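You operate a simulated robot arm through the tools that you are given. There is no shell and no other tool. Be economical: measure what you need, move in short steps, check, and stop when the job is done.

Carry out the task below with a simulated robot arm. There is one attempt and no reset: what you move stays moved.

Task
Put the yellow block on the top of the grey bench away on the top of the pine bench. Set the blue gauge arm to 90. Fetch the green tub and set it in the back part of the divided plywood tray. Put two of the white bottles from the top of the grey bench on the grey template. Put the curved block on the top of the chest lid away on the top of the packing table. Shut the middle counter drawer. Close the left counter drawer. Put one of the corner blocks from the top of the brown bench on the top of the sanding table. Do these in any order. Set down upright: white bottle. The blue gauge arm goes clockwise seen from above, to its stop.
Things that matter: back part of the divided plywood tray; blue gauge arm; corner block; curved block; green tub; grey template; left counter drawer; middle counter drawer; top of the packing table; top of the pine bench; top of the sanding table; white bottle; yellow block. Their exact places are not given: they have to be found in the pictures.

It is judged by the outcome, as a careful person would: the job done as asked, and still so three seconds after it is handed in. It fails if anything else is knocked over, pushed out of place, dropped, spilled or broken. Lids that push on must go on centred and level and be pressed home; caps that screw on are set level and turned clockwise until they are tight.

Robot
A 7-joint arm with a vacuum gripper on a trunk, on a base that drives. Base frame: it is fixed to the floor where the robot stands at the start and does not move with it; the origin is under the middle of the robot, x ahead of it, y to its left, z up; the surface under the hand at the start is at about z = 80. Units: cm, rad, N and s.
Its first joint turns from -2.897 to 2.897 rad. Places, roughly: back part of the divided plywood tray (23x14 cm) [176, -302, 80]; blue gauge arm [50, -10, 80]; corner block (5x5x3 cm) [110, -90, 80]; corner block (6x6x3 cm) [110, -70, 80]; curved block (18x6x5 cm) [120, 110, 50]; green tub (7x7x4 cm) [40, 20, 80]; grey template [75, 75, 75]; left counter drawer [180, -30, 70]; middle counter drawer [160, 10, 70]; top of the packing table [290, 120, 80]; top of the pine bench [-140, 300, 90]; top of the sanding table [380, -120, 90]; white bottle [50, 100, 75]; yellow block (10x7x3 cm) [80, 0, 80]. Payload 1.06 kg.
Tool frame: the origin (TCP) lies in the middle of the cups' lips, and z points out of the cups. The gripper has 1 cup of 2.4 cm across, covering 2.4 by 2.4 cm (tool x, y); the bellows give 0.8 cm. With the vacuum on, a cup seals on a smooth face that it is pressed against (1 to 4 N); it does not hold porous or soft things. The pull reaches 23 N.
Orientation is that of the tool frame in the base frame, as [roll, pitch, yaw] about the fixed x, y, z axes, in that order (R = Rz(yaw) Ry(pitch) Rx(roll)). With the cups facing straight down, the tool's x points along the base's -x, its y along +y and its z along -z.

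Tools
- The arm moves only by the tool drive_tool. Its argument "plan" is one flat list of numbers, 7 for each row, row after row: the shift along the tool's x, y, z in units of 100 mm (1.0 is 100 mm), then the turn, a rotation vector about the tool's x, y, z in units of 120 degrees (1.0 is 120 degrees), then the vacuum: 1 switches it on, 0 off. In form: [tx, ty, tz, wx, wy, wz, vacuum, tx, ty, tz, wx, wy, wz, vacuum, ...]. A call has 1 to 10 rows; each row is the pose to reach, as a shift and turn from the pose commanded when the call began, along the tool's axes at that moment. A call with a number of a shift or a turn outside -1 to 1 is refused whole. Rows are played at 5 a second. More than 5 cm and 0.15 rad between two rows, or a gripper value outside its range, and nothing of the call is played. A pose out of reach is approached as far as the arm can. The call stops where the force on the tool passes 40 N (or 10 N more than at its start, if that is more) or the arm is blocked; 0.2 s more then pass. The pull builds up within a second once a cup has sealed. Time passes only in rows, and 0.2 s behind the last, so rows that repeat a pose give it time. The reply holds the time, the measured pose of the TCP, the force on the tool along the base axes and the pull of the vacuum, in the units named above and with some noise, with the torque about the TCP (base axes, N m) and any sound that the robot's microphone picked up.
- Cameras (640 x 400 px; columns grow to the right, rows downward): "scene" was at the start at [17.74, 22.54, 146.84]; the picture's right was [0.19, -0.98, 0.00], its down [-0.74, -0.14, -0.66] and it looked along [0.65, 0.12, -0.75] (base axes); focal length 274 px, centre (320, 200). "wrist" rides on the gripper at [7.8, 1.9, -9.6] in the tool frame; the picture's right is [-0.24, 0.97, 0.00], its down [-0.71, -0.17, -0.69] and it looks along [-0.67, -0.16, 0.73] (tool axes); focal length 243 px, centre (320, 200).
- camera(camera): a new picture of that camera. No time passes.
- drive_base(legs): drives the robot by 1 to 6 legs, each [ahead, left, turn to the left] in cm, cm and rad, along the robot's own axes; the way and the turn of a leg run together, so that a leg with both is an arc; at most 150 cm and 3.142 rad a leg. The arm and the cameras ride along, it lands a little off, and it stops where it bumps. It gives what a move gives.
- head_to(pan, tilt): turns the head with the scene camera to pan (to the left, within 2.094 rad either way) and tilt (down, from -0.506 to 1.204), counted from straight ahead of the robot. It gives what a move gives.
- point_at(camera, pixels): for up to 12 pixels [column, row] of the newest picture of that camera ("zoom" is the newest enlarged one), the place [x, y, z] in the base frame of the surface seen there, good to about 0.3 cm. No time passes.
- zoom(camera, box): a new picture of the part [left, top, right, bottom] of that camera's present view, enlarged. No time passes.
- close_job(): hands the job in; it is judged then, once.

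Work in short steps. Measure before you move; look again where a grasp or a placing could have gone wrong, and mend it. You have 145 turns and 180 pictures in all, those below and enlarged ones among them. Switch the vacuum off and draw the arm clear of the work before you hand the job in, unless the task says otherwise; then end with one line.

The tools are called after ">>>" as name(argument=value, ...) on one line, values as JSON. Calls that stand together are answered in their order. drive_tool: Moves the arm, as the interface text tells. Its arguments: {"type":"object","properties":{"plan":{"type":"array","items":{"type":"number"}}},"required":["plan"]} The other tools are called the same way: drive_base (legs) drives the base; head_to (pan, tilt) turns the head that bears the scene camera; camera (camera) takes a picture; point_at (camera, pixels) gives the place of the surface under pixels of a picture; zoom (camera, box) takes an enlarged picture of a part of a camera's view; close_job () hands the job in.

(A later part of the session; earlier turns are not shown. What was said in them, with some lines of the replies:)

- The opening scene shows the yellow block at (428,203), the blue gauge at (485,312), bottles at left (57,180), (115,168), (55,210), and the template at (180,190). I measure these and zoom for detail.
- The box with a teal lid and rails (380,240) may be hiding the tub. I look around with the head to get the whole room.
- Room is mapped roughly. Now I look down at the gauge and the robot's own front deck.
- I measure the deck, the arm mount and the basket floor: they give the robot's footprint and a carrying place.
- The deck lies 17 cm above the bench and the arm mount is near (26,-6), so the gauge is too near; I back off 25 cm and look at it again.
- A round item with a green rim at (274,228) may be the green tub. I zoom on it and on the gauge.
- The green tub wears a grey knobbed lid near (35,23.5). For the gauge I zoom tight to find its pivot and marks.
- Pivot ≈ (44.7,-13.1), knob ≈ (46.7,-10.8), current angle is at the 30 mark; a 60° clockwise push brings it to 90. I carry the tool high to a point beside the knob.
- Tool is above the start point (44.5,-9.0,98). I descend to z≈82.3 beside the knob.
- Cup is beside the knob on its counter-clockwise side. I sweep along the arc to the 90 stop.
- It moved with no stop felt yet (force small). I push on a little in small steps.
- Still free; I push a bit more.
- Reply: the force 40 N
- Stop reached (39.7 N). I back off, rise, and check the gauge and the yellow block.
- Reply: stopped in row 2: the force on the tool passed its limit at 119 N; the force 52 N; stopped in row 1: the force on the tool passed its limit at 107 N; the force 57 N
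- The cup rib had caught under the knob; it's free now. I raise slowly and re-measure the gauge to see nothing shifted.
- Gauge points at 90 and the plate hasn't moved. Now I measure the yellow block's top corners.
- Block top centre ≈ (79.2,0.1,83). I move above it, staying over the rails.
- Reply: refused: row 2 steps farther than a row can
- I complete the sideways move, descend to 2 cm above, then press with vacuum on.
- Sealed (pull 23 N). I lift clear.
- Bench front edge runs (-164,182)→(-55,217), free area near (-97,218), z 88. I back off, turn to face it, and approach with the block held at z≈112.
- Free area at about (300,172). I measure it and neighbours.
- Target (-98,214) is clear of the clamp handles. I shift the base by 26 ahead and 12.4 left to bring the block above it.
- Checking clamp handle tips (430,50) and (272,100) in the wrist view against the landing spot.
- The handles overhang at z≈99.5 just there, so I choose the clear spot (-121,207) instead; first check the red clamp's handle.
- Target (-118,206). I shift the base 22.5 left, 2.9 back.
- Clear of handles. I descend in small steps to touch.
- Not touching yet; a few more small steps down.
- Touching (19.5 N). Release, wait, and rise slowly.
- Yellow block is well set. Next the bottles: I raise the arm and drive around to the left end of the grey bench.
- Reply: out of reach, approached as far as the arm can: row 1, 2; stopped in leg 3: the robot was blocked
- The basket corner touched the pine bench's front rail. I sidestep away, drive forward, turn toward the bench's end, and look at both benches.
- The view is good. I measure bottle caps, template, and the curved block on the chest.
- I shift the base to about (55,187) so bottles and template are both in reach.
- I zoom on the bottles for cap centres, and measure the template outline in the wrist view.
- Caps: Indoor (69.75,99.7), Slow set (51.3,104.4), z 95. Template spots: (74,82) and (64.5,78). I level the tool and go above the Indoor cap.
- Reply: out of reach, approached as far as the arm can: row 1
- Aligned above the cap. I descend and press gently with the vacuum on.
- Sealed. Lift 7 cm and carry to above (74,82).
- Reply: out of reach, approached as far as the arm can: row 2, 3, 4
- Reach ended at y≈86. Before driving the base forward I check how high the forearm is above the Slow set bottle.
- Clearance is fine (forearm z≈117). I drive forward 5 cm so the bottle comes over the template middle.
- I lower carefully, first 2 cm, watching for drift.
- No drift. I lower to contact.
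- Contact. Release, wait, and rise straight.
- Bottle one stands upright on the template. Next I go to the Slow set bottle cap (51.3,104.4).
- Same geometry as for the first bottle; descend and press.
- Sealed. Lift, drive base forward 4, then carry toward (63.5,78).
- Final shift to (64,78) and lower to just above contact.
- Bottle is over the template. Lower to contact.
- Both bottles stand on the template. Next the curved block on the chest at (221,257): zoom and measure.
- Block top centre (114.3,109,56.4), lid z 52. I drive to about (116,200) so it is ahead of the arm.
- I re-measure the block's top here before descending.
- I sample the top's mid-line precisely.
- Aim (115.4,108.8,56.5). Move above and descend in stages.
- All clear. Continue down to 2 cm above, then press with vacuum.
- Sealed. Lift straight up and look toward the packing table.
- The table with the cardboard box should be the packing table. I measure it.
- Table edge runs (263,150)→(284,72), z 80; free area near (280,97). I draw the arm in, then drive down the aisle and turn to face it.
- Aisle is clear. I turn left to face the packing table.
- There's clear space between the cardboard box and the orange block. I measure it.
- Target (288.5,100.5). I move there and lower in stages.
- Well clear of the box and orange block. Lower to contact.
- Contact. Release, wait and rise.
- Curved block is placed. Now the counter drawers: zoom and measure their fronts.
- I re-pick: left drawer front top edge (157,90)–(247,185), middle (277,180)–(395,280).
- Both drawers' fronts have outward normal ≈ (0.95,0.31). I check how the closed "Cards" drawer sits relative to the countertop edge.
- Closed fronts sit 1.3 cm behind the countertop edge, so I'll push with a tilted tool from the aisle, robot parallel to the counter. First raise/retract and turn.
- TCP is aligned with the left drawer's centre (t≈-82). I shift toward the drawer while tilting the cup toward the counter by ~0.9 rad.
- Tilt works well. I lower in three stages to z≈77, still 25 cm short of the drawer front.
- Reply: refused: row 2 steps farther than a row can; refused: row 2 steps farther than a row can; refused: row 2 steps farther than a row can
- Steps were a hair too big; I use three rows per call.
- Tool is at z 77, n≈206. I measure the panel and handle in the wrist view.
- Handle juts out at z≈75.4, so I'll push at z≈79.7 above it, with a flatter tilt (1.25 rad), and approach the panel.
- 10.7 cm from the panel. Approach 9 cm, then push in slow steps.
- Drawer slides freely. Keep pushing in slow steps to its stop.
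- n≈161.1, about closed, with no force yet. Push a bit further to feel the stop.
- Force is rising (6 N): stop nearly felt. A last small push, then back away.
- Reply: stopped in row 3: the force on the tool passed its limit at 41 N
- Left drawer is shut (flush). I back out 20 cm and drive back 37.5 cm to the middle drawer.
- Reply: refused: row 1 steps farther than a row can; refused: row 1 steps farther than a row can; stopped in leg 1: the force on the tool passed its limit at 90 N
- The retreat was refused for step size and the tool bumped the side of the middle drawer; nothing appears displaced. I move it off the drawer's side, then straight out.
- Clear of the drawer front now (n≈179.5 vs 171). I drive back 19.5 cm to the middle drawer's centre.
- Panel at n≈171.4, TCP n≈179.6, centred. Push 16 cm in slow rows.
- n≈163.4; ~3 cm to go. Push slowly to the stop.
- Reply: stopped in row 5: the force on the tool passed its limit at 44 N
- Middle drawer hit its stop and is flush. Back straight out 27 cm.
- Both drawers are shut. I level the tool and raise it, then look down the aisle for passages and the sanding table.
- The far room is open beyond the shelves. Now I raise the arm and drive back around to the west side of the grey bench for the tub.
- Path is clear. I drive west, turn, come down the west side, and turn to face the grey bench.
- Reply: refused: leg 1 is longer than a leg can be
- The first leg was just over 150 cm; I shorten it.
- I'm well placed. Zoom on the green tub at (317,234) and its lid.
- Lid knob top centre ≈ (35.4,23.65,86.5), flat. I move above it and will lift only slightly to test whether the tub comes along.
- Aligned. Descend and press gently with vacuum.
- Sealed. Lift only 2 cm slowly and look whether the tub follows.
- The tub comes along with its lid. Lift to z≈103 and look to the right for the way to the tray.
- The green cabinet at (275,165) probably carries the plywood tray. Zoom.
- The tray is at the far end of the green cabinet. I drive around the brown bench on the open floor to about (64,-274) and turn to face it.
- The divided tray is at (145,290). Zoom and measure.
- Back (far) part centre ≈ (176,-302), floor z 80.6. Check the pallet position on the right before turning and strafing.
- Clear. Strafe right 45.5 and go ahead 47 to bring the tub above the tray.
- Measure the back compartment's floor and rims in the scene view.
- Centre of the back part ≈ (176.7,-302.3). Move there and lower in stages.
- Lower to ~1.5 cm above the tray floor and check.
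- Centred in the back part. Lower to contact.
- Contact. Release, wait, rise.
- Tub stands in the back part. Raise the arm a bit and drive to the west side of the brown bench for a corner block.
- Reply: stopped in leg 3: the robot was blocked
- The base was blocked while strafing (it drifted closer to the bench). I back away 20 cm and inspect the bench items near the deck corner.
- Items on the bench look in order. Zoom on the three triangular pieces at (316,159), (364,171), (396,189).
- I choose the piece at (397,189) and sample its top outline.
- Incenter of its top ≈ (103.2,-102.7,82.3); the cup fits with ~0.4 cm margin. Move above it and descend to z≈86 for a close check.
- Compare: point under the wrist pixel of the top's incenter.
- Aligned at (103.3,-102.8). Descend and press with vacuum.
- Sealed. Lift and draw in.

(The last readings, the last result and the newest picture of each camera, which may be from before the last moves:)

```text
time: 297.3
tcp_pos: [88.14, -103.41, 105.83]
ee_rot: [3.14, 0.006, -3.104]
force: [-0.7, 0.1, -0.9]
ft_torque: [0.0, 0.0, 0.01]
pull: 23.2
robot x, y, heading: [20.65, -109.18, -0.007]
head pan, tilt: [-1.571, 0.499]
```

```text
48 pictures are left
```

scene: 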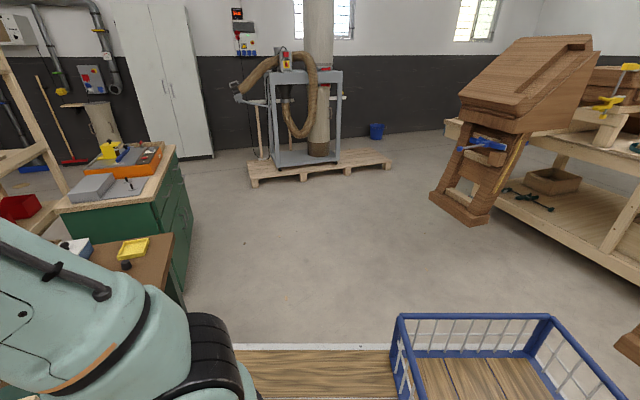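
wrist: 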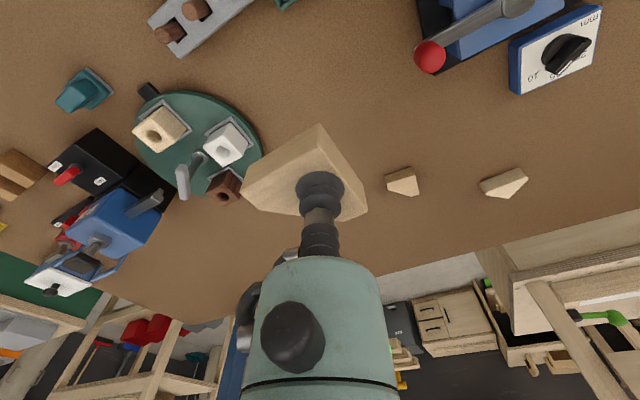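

Check clearances of the wooden form and pallet before driving south.

>>> point_at(camera="scene", pixels=[[460, 220], [440, 195], [255, 187], [390, 168], [185, 270], [610, 345], [212, 155], [240, 90]])

```text
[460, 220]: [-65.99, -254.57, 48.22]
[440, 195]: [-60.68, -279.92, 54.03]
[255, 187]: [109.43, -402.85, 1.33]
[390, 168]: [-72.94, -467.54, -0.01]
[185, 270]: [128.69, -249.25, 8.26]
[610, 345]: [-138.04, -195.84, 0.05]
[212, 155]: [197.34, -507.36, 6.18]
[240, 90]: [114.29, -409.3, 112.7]
```

Clear. Drive south along x≈22 to y≈-361.

>>> drive_base(legs=[[-3, -147, 0], [4, -104, 0]])

>>> head_to(pan=0.0, tilt=0.4)

>>> camera(camera="scene")

```text
time: 309.4
tcp_pos: [83.45, -352.0, 105.82]
ee_rot: [-3.141, 0.006, -3.124]
force: [0.1, 0.5, -0.3]
ft_torque: [0.01, 0.01, -0.02]
pull: 23.3
robot x, y, heading: [15.65, -356.99, -0.023]
head pan, tilt: [-1.571, 0.499]
```

```text
time: 311.0
tcp_pos: [83.43, -352.16, 105.94]
ee_rot: [3.141, 0.007, -3.123]
force: [-0.4, 0.4, 0.0]
ft_torque: [0.0, -0.03, 0.01]
pull: 22.7
robot x, y, heading: [16.03, -357.2, -0.023]
head pan, tilt: [0.0, 0.4]
```

```text
47 pictures are left
```

scene: 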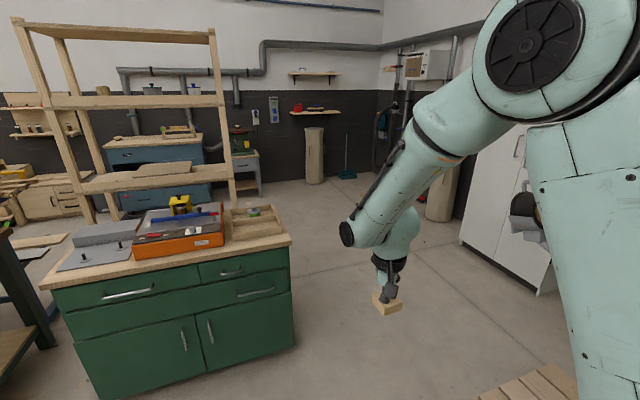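

Check the gap ahead.

>>> point_at(camera="scene", pixels=[[289, 240], [292, 343], [500, 390], [540, 290], [462, 240], [235, 195], [262, 195], [320, 182], [205, 138], [200, 170], [250, 155]])

>>> zoom(camera="scene", box=[90, 90, 290, 215])

```text
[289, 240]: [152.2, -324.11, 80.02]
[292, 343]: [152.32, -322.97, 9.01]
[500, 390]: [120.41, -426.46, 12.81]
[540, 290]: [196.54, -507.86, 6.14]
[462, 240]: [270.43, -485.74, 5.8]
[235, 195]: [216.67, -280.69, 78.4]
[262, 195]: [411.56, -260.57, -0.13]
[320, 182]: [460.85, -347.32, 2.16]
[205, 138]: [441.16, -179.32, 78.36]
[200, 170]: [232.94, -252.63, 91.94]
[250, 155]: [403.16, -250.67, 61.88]
```

```text
3.20 times, centred on (190, 152) of scene
```

zoom: 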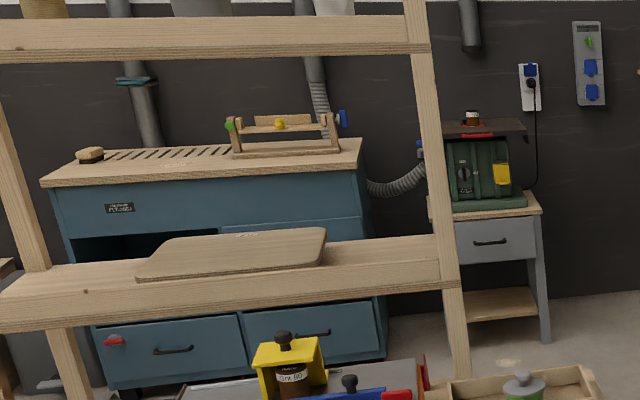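

Gap is sufficient. Drive through: 148 + 118 ahead, turn north, and advance up the aisle.

>>> drive_base(legs=[[147, 3, 0], [120, 3, 0], [0, 0, 1.594], [110, 0, 0]])

>>> head_to(pan=-0.6, tilt=0.5)

>>> camera(camera="scene")

```text
time: 332.9
tcp_pos: [282.11, -188.61, 105.78]
ee_rot: [3.142, 0.008, -1.569]
force: [0.5, 0.8, -1.0]
ft_torque: [0.0, 0.01, 0.0]
pull: 22.8
robot x, y, heading: [285.97, -256.22, 1.533]
head pan, tilt: [0.0, 0.4]
```

```text
time: 333.9
tcp_pos: [282.03, -188.67, 105.86]
ee_rot: [3.14, 0.006, -1.569]
force: [-0.1, 0.9, 0.3]
ft_torque: [-0.02, 0.0, -0.05]
pull: 22.9
robot x, y, heading: [286.11, -255.73, 1.531]
head pan, tilt: [-0.6, 0.499]
```

```text
45 pictures are left
```

scene: 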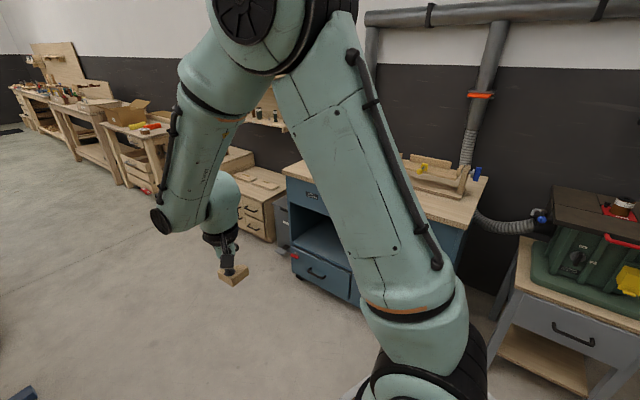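

The sanding table is right-ahead. Measure its top corners.

>>> point_at(camera="scene", pixels=[[284, 172], [298, 164], [455, 222], [470, 215], [488, 178], [300, 180], [440, 190], [455, 195], [300, 280], [345, 300]])

>>> drive_base(legs=[[65, 0, 0]])

>>> head_to(pan=-1.3, tilt=0.6)

>>> camera(camera="scene")

```text
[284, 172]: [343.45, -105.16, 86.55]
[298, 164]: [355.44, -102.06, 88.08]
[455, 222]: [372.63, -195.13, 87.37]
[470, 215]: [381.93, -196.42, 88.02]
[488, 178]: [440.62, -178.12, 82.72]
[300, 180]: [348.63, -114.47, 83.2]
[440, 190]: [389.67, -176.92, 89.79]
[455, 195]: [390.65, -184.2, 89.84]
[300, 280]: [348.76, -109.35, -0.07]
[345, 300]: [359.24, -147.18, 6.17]
```

```text
time: 337.5
tcp_pos: [286.49, -124.37, 105.86]
ee_rot: [3.141, 0.008, -1.587]
force: [0.3, 0.5, -0.3]
ft_torque: [0.0, -0.01, 0.01]
pull: 23.2
robot x, y, heading: [289.18, -192.27, 1.512]
head pan, tilt: [-0.6, 0.499]
```

```text
time: 338.6
tcp_pos: [286.33, -124.49, 105.85]
ee_rot: [-3.14, 0.006, -1.585]
force: [0.3, 0.1, -0.4]
ft_torque: [-0.02, -0.01, -0.02]
pull: 23.6
robot x, y, heading: [288.45, -192.21, 1.517]
head pan, tilt: [-1.3, 0.6]
```

```text
44 pictures are left
```

scene: 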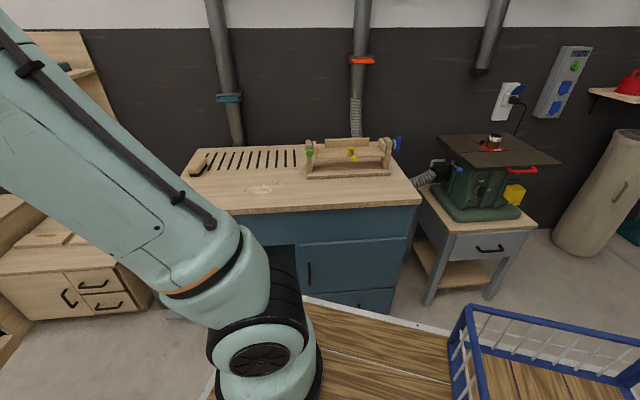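

Table edge runs (343,-105)→(373,-195); I'll place at about (368,-144). Side-step from the shelf, turn to face, and shift.

>>> drive_base(legs=[[0, -12, 0], [0, 0, -1.205]])

>>> head_to(pan=0.1, tilt=0.75)

>>> camera(camera="scene")

```text
time: 342.8
tcp_pos: [363.0, -166.62, 105.72]
ee_rot: [-3.141, 0.008, -2.798]
force: [-0.4, 0.7, -0.8]
ft_torque: [0.02, 0.0, -0.02]
pull: 23.1
robot x, y, heading: [300.47, -193.03, 0.297]
head pan, tilt: [-1.3, 0.6]
```

```text
time: 344.3
tcp_pos: [363.02, -166.66, 105.78]
ee_rot: [3.14, 0.007, -2.797]
force: [0.1, -0.4, -0.2]
ft_torque: [-0.02, -0.02, -0.03]
pull: 22.8
robot x, y, heading: [300.69, -192.66, 0.303]
head pan, tilt: [0.099, 0.75]
```

```text
43 pictures are left
```

scene: 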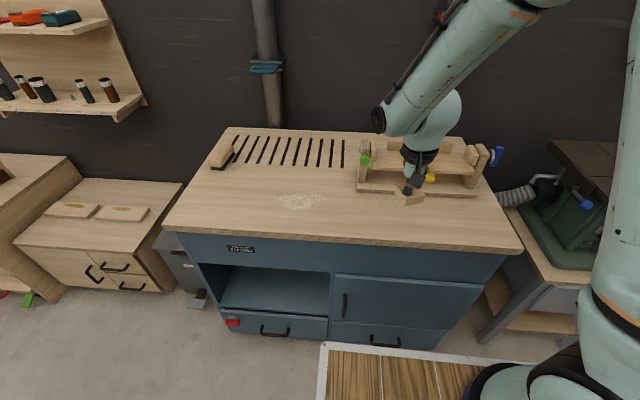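

Free space at about (345,205). Measure.

>>> point_at(camera="scene", pixels=[[345, 205], [320, 215], [380, 210], [345, 235], [345, 185], [360, 190], [420, 210]])

```text
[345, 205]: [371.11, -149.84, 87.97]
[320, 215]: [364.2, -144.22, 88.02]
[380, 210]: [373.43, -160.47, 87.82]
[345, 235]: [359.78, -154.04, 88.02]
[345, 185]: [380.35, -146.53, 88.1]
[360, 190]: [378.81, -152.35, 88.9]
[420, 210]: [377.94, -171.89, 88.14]
```

Target (367,-149). Shift base 9 ahead, 15.6 left.

>>> drive_base(legs=[[9, 15.6, 0]])

>>> drive_tool(plan=[0, 0, 0.4, 0, 0, 0, 1, 0, 0, 0.8, 0, 0, 0, 1, 0, 0, 1, 0, 0, 0, 1])

>>> camera(camera="wrist")

>>> camera(camera="scene")

```text
time: 345.9
tcp_pos: [366.47, -148.56, 105.85]
ee_rot: [-3.141, 0.007, -2.793]
force: [-0.4, -0.4, -0.7]
ft_torque: [-0.01, 0.0, -0.01]
pull: 22.4
robot x, y, heading: [303.88, -174.93, 0.305]
head pan, tilt: [0.099, 0.75]
```

```text
time: 346.6
tcp_pos: [366.77, -148.92, 95.83]
ee_rot: [-3.141, 0.006, -2.794]
force: [-0.4, -0.6, -0.4]
ft_torque: [0.01, 0.03, -0.01]
pull: 23.0
robot x, y, heading: [304.15, -174.96, 0.305]
head pan, tilt: [0.099, 0.75]
```

```text
42 pictures are left
```

wrist: 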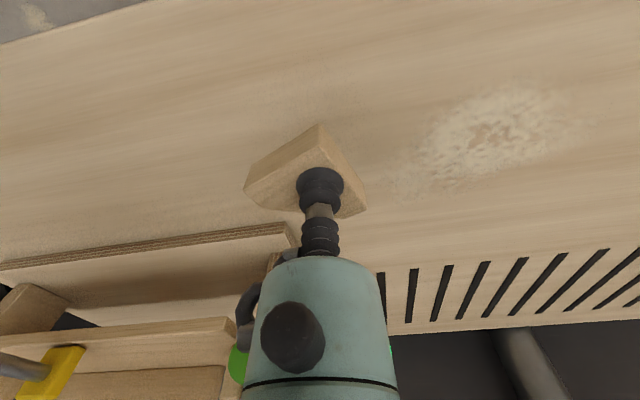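

```text
41 pictures are left
```

scene: 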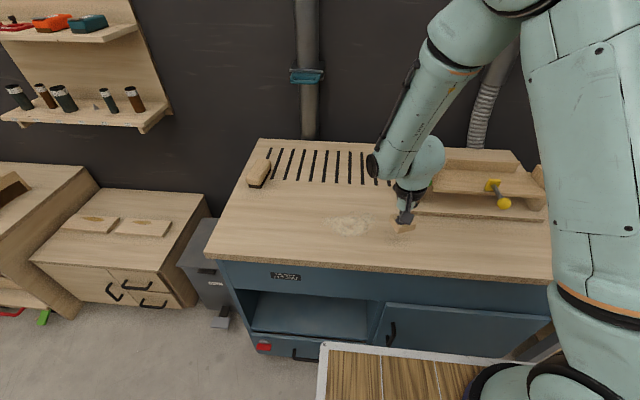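

I pull back 3 cm from the jig and lower to contact.

>>> drive_tool(plan=[0.3, 0, 0, 0, 0, 0, 1, 0.3, 0, 0.3, 0, 0, 0, 1, 0.3, 0, 0.46, 0, 0, 0, 1, 0.3, 0, 0.51, 0, 0, 0, 1, 0.3, 0, 0.54, 0, 0, 0, 1])

```text
time: 347.9
tcp_pos: [363.7, -149.57, 90.44]
ee_rot: [3.141, 0.006, -2.795]
force: [0.4, 0.5, -1.1]
ft_torque: [-0.01, 0.01, -0.05]
pull: 22.8
robot x, y, heading: [303.83, -174.75, 0.307]
head pan, tilt: [0.099, 0.75]
```

>>> drive_tool(plan=[0, 0, 0.03, 0, 0, 0, 1, 0, 0, 0.05, 0, 0, 0, 1, 0, 0, 0.07, 0, 0, 0, 1])

```text
time: 348.6
tcp_pos: [363.81, -149.62, 89.82]
ee_rot: [3.141, 0.007, -2.793]
force: [4.6, 2.3, 17.5]
ft_torque: [-0.03, 0.02, 0.02]
pull: 23.3
robot x, y, heading: [304.1, -175.06, 0.314]
head pan, tilt: [0.099, 0.75]
```

Contact (17.5 N). Release, wait, and rise.

>>> drive_tool(plan=[0, 0, -0.02, 0, 0, 0, 0, 0, 0, -0.02, 0, 0, 0, 0, 0, 0, -0.02, 0, 0, 0, 0, 0, 0, -0.02, 0, 0, 0, 0, 0, 0, -0.1, 0, 0, 0, 0, 0, 0, -0.4, 0, 0, 0, 0, 0, 0, -0.8, 0, 0, 0, 0])

>>> drive_tool(plan=[0.1, 0, -0.45, 0, 0, 0, 0, 0.1, 0, -0.9, 0, 0, 0, 0])

>>> camera(camera="wrist")

>>> head_to(pan=1.6, tilt=0.35)

>>> camera(camera="scene")

```text
time: 350.2
tcp_pos: [363.73, -149.61, 97.89]
ee_rot: [-3.14, 0.004, -2.796]
force: [0.6, 0.9, 0.8]
ft_torque: [0.02, 0.01, 0.01]
pull: 0.0
robot x, y, heading: [304.18, -175.05, 0.312]
head pan, tilt: [0.099, 0.75]
```

```text
time: 350.9
tcp_pos: [362.61, -149.7, 107.11]
ee_rot: [-3.14, 0.007, -2.794]
force: [-0.3, -0.6, -0.7]
ft_torque: [-0.01, 0.01, 0.02]
pull: 0.0
robot x, y, heading: [304.09, -175.04, 0.305]
head pan, tilt: [0.099, 0.75]
```

```text
40 pictures are left
```

wrist: 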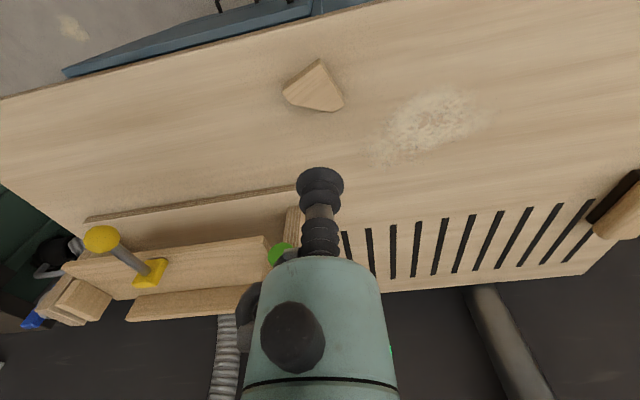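

```text
time: 352.4
tcp_pos: [362.7, -149.82, 107.09]
ee_rot: [-3.141, 0.008, -2.795]
force: [-0.2, -0.3, -1.2]
ft_torque: [-0.02, 0.0, -0.02]
pull: 0.0
robot x, y, heading: [304.23, -174.89, 0.308]
head pan, tilt: [1.6, 0.351]
```

```text
39 pictures are left
```

scene: 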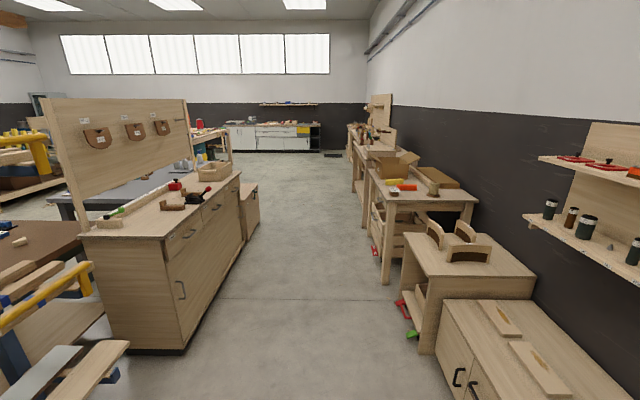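

The block rests well. Zoom to verify the drawers and the curved block.

>>> zoom(camera="scene", box=[60, 140, 280, 280])

>>> zoom(camera="scene", box=[340, 130, 500, 230])

```text
2.86 times, centred on (170, 210) of scene
```

zoom: 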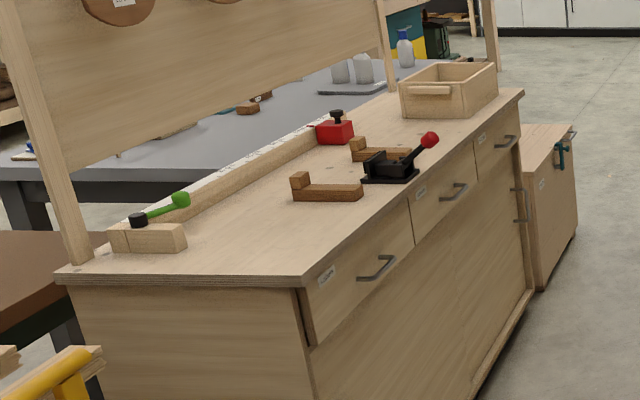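

```text
4.00 times, centred on (420, 180) of scene
```

zoom: 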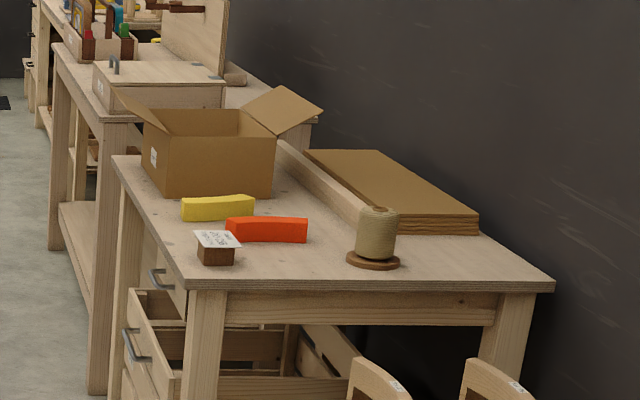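

Everything is in place. I draw the arm back a little more with the vacuum off, then hand in.

>>> drive_tool(plan=[0.4, 0, -0.2, 0, 0, 0, 0, 0.8, 0, -0.4, 0, 0, 0, 0])

>>> close_job()

```text
time: 353.1
tcp_pos: [354.72, -152.62, 110.7]
ee_rot: [-3.139, 0.006, -2.794]
force: [-0.8, 0.0, 0.5]
ft_torque: [-0.02, 0.01, 0.02]
pull: 0.0
robot x, y, heading: [304.2, -175.02, 0.306]
head pan, tilt: [1.6, 0.351]
```

```text
The job is handed in.
```

All eight tasks are done and handed in; along the way the robot bumped the pine bench, the middle drawer and something by the brown bench, and nothing looked displaced afterwards.
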